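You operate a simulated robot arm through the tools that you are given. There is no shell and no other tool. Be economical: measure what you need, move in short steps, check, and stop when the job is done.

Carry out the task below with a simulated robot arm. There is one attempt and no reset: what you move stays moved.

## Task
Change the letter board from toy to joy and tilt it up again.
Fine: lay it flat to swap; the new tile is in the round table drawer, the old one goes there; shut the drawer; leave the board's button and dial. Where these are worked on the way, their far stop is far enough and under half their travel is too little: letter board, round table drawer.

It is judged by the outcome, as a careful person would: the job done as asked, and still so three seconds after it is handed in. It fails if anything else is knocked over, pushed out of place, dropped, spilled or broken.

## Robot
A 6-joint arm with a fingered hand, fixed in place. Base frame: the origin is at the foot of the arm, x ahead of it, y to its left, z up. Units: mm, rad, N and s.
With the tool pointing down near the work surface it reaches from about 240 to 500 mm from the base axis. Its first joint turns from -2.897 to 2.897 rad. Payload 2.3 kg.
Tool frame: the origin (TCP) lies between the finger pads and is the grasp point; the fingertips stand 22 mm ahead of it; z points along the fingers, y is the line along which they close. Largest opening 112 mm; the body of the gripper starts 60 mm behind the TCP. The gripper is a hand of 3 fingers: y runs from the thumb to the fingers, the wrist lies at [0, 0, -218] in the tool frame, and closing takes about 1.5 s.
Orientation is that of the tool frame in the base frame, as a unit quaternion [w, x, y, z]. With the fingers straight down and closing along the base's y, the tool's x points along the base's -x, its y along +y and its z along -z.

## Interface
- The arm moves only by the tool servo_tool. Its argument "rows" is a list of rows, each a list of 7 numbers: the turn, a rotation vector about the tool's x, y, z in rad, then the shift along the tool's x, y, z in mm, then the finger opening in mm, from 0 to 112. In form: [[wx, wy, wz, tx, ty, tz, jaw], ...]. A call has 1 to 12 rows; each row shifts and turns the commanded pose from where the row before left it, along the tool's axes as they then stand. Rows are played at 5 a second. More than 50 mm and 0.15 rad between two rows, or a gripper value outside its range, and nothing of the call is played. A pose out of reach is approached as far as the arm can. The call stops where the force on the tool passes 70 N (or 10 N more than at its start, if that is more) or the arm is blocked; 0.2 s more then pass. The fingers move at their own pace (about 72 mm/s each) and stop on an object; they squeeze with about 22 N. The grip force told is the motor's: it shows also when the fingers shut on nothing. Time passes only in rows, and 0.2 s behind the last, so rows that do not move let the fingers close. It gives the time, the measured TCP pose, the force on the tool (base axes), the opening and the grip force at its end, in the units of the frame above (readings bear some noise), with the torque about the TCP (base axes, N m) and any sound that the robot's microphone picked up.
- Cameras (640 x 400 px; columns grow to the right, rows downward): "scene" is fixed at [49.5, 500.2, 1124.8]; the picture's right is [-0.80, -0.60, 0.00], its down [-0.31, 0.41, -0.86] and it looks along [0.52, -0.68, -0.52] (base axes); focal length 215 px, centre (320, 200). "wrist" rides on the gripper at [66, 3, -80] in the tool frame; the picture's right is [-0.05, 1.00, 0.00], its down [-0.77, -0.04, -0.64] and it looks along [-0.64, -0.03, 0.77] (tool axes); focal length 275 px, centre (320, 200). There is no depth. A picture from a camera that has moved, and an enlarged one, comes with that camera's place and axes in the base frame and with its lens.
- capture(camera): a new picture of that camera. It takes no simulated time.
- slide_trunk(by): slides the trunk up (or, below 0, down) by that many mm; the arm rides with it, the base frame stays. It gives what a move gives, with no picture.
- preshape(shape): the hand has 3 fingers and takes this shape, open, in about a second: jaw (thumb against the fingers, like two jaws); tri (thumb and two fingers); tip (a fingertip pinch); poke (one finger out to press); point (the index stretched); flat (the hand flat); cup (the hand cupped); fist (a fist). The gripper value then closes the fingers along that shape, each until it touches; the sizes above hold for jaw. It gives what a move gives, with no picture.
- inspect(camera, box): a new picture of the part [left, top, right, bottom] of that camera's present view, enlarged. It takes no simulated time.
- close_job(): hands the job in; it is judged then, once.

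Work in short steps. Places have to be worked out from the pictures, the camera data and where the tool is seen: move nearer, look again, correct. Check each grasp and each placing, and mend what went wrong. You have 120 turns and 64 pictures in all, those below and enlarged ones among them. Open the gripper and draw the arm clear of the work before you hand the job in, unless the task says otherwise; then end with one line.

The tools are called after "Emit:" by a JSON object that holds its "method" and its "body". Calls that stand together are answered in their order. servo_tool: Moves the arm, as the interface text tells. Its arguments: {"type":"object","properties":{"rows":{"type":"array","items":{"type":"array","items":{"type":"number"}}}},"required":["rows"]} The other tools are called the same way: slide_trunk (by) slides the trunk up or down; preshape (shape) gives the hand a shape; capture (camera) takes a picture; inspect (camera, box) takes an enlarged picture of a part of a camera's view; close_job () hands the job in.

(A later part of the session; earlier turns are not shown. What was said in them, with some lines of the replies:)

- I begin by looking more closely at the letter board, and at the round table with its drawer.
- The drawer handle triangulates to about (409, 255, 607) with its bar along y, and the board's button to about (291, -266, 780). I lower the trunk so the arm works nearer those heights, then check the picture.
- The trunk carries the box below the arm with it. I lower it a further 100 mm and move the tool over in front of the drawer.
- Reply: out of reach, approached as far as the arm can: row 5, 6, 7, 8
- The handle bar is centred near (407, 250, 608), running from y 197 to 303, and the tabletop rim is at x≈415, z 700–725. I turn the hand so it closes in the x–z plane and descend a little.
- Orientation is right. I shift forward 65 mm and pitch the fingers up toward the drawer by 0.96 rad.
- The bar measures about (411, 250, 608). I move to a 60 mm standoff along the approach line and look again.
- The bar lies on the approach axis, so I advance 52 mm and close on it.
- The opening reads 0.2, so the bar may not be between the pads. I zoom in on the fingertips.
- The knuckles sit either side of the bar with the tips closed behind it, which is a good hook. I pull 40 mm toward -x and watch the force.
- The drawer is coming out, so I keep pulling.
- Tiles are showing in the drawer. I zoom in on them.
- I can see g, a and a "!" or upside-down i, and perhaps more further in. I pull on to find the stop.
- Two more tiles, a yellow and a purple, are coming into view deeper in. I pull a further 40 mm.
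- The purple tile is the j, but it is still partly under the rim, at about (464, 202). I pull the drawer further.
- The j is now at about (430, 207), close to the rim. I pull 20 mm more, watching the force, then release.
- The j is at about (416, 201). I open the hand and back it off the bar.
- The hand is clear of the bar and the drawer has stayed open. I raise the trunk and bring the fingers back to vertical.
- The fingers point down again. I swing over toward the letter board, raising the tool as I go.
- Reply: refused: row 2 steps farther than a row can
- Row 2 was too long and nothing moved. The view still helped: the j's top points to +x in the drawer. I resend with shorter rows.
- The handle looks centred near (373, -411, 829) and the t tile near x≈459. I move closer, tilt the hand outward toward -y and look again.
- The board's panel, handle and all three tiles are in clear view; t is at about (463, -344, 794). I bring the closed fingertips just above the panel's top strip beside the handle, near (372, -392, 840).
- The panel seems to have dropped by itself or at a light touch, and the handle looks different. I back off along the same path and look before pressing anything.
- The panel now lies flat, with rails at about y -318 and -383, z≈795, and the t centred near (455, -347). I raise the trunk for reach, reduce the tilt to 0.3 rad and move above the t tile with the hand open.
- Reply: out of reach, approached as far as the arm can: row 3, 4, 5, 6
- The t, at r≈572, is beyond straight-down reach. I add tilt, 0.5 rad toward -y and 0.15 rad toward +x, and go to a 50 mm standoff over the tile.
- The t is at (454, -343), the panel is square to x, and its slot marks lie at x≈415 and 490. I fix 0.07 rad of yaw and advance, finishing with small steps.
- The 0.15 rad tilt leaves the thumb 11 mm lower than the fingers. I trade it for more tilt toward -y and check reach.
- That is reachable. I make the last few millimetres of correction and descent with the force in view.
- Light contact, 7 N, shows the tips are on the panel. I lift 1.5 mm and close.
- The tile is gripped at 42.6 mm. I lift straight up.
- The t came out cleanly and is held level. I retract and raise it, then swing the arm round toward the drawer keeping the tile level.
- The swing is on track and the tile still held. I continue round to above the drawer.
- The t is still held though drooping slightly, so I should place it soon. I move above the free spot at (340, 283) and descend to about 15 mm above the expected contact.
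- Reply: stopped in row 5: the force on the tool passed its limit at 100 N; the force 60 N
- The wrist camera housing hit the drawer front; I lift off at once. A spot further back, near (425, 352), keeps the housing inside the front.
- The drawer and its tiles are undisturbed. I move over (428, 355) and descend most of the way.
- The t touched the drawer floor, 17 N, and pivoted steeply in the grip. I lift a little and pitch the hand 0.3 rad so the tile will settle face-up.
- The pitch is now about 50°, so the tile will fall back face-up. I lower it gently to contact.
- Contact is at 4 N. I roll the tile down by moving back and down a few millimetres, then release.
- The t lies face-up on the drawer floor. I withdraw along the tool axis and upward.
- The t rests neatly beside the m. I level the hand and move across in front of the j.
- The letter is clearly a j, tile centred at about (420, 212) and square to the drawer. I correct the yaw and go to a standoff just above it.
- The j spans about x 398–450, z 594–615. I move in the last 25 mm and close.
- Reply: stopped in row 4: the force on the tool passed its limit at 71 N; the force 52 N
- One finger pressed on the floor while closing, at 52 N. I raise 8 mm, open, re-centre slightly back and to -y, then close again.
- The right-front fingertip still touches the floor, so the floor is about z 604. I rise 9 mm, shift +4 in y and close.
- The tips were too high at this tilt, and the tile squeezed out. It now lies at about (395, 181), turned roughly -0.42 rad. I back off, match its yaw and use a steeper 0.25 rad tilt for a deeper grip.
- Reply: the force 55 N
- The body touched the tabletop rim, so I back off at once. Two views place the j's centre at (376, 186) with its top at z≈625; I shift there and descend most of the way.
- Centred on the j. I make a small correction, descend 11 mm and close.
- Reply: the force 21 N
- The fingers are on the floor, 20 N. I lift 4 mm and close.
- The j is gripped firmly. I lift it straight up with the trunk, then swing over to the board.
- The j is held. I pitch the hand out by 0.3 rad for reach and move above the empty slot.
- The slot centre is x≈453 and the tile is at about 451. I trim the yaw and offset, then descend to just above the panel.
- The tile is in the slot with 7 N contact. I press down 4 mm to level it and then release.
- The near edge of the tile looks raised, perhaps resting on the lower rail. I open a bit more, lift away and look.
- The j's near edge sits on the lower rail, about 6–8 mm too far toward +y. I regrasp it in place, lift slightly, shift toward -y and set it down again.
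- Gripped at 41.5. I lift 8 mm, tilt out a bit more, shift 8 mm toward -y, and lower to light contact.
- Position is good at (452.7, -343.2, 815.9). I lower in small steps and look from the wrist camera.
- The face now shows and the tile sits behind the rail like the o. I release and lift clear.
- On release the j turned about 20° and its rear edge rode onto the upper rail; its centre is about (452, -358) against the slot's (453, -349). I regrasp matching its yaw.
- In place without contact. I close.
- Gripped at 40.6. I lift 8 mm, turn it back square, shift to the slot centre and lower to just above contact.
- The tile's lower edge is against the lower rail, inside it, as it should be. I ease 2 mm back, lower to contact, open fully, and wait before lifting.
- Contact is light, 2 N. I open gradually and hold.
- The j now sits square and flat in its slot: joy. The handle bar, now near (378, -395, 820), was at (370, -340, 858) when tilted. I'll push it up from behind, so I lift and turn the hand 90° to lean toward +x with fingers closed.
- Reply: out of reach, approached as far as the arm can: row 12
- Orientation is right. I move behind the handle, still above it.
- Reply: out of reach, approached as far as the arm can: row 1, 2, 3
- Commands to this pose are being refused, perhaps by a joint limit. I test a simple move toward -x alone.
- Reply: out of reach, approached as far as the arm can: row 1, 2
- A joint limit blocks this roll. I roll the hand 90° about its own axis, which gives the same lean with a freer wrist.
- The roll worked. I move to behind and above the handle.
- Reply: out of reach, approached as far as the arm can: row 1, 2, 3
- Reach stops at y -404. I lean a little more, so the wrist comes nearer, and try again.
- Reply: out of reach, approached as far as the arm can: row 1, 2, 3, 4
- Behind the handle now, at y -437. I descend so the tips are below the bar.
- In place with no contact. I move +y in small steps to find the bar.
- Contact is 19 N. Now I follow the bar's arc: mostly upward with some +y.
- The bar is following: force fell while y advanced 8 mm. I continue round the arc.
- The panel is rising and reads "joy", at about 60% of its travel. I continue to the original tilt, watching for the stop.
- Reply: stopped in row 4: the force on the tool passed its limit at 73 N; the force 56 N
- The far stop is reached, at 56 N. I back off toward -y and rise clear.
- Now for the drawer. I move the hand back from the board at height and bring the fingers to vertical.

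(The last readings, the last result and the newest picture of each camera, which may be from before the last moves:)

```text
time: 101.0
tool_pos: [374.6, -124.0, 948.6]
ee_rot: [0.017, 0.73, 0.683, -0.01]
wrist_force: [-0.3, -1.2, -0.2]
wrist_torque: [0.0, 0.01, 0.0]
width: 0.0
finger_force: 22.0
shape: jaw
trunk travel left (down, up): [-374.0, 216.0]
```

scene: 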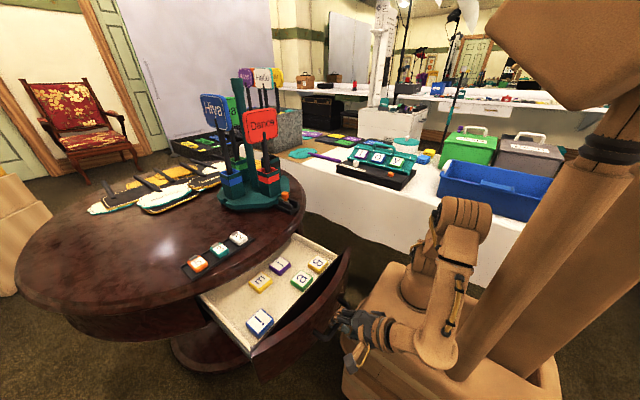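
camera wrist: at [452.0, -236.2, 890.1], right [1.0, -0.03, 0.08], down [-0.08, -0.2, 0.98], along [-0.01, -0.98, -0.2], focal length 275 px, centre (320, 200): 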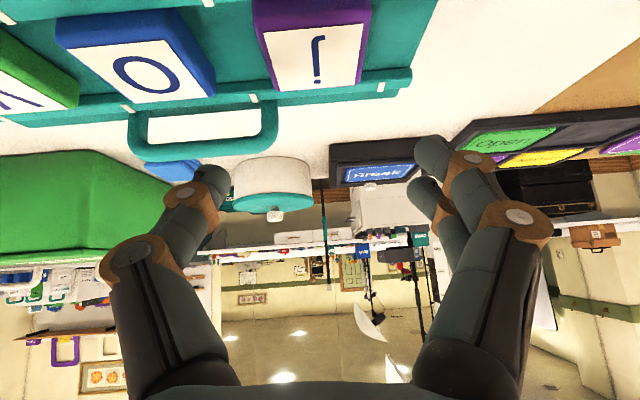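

I trim the yaw and swing across toward the drawer side.

Emit:
{"method": "servo_tool", "body": {"rows": [[0, 0.038, -0.066, 40, 0, 0, 20], [0, 0, 0, 44, -8, 0, 50], [0, 0, 0, 44, -8, 0, 50], [0, 0, 0, 44, -8, 0, 50], [0, 0, 0, 44, -8, 0, 50], [0, 0, 0, 44, -8, 0, 50], [0, 0, 0, 44, -10, 0, 50], [0, 0, 0, 44, -12, 0, 50], [0, 0, 0, 26, -20, 0, 50]]}}

Emit:
{"method": "slide_trunk", "body": {"by": -120}}

```text
time: 103.0
tool_pos: [293.4, 253.0, 945.9]
ee_rot: [0.004, 0.707, 0.707, 0.004]
wrist_force: [0.5, -0.5, 0.1]
wrist_torque: [-0.03, -0.04, -0.02]
width: 49.3
finger_force: 0.1
shape: jaw
trunk travel left (down, up): [-374.0, 216.0]
```

```text
time: 104.5
tool_pos: [295.2, 253.7, 826.4]
ee_rot: [0.004, 0.707, 0.707, 0.003]
wrist_force: [-0.3, -0.2, 0.0]
wrist_torque: [0.03, -0.02, 0.03]
width: 49.2
finger_force: 0.1
shape: jaw
trunk travel left (down, up): [-254.0, 336.0]
```

I move in and pitch back to the same pose used to open the drawer.

Emit:
{"method": "servo_tool", "body": {"rows": [[0, 0, 0, -2, -41, -12, 60], [0, 0, 0, -2, -41, -12, 60], [-0.137, 0, 0, 0, -12, -1, 60], [-0.137, 0, 0, 0, -11.8, -2.4, 60], [-0.137, 0, 0, 0, -11.3, -4, 60], [-0.137, 0, 0, 0, -10.6, -5.5, 60], [-0.137, 0, 0, 0, -9.8, -7, 60], [-0.137, 0, 0, 0, -8.8, -8.2, 60], [-0.137, 0, 0, 0, -7.6, -9.3, 60]]}}

```text
time: 106.5
tool_pos: [132.7, 247.4, 857.4]
ee_rot: [0.327, 0.633, 0.619, 0.331]
wrist_force: [-0.1, 0.2, 0.2]
wrist_torque: [0.02, -0.04, -0.04]
width: 59.3
finger_force: 0.0
shape: jaw
trunk travel left (down, up): [-254.0, 336.0]
```

The pose matches the earlier one. I lower the trunk in front of the handle.

Emit:
{"method": "slide_trunk", "body": {"by": -206}}

```text
time: 108.7
tool_pos: [133.0, 246.5, 648.7]
ee_rot: [0.331, 0.632, 0.62, 0.327]
wrist_force: [-0.2, 0.0, -0.7]
wrist_torque: [-0.03, 0.0, 0.0]
width: 59.7
finger_force: 0.1
shape: jaw
trunk travel left (down, up): [-48.0, 542.0]
```

I advance onto the bar and close.

Emit:
{"method": "servo_tool", "body": {"rows": [[0, 0, 0, 0, -1.9, 16, 60], [0, 0, 0, 0, -1.9, 16, 60], [0, 0, 0, 0, -1.9, 16, 60], [0, 0, 0, 0, 0, 0, 0], [0, 0, 0, 0, 0, 0, 0], [0, 0, 0, 0, 0, 0, 0], [0, 0, 0, 0, 0, 0, 0], [0, 0, 0, 0, 0, 0, 0]]}}

```text
time: 110.5
tool_pos: [164.9, 248.1, 615.9]
ee_rot: [0.33, 0.625, 0.626, 0.33]
wrist_force: [0.3, -0.7, -7.1]
wrist_torque: [0.0, 0.03, 0.0]
width: 0.0
finger_force: 21.9
shape: jaw
trunk travel left (down, up): [-48.0, 542.0]
```

The same -7 N signature as the first grasp says the bar is held. I push the drawer in.

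Emit:
{"method": "servo_tool", "body": {"rows": [[0, 0, 0, 0, 8.6, 12.3, 0], [0, 0, 0, 0, 11.4, 16.4, 0], [0, 0, 0, 0, 11.4, 16.4, 0], [0, 0, 0, 0, 11.4, 16.4, 0], [0, 0, 0, 0, 11.4, 16.4, 0], [0, 0, 0, 0, 11.4, 16.4, 0], [0, 0, 0, 0, 11.4, 16.4, 0], [0, 0, 0, 0, 11.4, 16.4, 0], [0, 0, 0, 0, 11.4, 16.4, 0]]}}

```text
time: 112.5
tool_pos: [340.3, 248.3, 617.6]
ee_rot: [0.329, 0.626, 0.626, 0.328]
wrist_force: [1.4, 1.4, -19.8]
wrist_torque: [0.01, 0.1, -0.02]
width: 0.0
finger_force: 22.3
shape: jaw
trunk travel left (down, up): [-48.0, 542.0]
```

The drawer is sliding freely. I continue to the stop with smaller steps.

Emit:
{"method": "servo_tool", "body": {"rows": [[0, 0, 0, 0, 6, 10.4, 0], [0, 0, 0, 0, 6.8, 9.8, 0], [0, 0, 0, 0, 6.8, 9.8, 0], [0, 0, 0, 0, 6.8, 9.8, 0]]}}

```text
time: 113.5
tool_pos: [387.2, 247.4, 617.3]
ee_rot: [0.33, 0.625, 0.627, 0.328]
wrist_force: [0.8, -3.9, -11.4]
wrist_torque: [0.05, 0.07, 0.0]
width: 0.0
finger_force: 22.0
shape: jaw
trunk travel left (down, up): [-48.0, 542.0]
```

Emit:
{"method": "servo_tool", "body": {"rows": [[0, 0, 0, 0, 3.4, 4.9, 0], [0, 0, 0, 0, 3.4, 4.9, 0], [0, 0, 0, 0, 3.4, 4.9, 0], [0, 0, 0, 0, 3.4, 4.9, 0], [0, 0, 0, 0, 3.4, 4.9, 0]]}}

```text
time: 114.7
tool_pos: [415.9, 249.1, 616.8]
ee_rot: [0.329, 0.624, 0.627, 0.33]
wrist_force: [-23.2, 1.9, -10.0]
wrist_torque: [-0.03, 0.03, 0.0]
width: 0.3
finger_force: 22.4
shape: jaw
trunk travel left (down, up): [-48.0, 542.0]
```

Resistance has come in: -23 N in x at TCP 416. I push slightly more to confirm it is fully shut.

Emit:
{"method": "servo_tool", "body": {"rows": [[0, 0, 0, 0, 2.3, 3.3, 0], [0, 0, 0, 0, 0, 0, 0]]}}

```text
time: 115.3
tool_pos: [416.7, 248.3, 617.9]
ee_rot: [0.331, 0.623, 0.627, 0.331]
wrist_force: [-58.4, 0.8, -4.0]
wrist_torque: [-0.01, 0.35, -0.1]
width: 0.1
finger_force: 22.1
shape: jaw
trunk travel left (down, up): [-48.0, 542.0]
```

It's firmly at its stop, with the force acting through the bar. I ease off, open and withdraw.

Emit:
{"method": "servo_tool", "body": {"rows": [[0, 0, 0, 0, -1.7, -2.4, 0], [0, 0, 0, 0, 0, 0, 40], [0, 0, 0, 0, 0, 0, 60], [0, 0, 0, 0, 0, 0, 60], [0, 0, 0, 0, 0, 0, 60], [0, 0, 0, 0, 0, -10, 60], [0, 0, 0, 0, 0, -20, 60], [0, 0, 0, 0, 0, -30, 60], [0, 0, 0, 0, 0, -35, 60], [0, 0, 0, 0, 0, -35, 60]]}}

Emit:
{"method": "inspect", "body": {"camera": "scene", "box": [180, 120, 440, 330]}}

```text
time: 117.5
tool_pos: [310.1, 248.1, 689.4]
ee_rot: [0.329, 0.626, 0.626, 0.329]
wrist_force: [0.2, -0.2, -0.6]
wrist_torque: [-0.02, -0.02, -0.02]
width: 59.3
finger_force: 0.0
shape: jaw
trunk travel left (down, up): [-48.0, 542.0]
```

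```text
1.90 times, centred on (310, 225) of scene
camera zoom: at [49.5, 500.2, 1124.8], right [-0.8, -0.6, 0.0], down [-0.31, 0.41, -0.86], along [0.52, -0.68, -0.52], focal length 410 px, centre (339, 152)
```

zoom: 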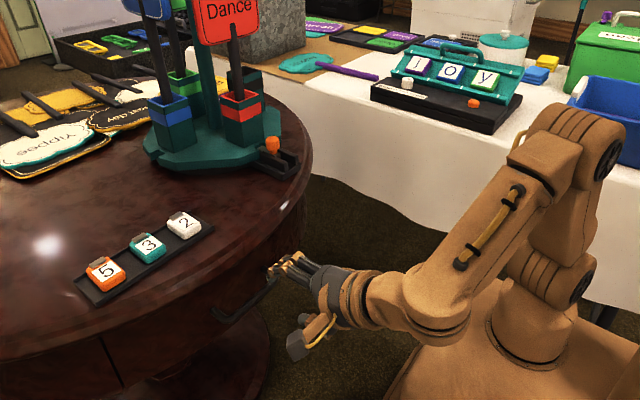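

The drawer is shut and the board stands tilted up reading "joy". I draw the arm a little further clear and hand in.

Emit:
{"method": "servo_tool", "body": {"rows": [[0, 0, 0, 0, 10, -25, 60], [0, 0, 0, 0, 15, -25, 60], [0, 0, 0, 0, 0, 0, 60]]}}

Emit:
{"method": "close_job", "body": {}}

```text
time: 118.3
tool_pos: [283.4, 249.9, 738.3]
ee_rot: [0.329, 0.626, 0.626, 0.33]
wrist_force: [0.6, -0.6, 0.8]
wrist_torque: [0.0, 0.03, 0.04]
width: 59.4
finger_force: 0.0
shape: jaw
trunk travel left (down, up): [-48.0, 542.0]
```

```text
The job is handed in.
```

The letter board now reads "joy" and is tilted up to its stop, the old t tile is in the round table drawer, and the drawer is shut; I did not operate the button or dial.
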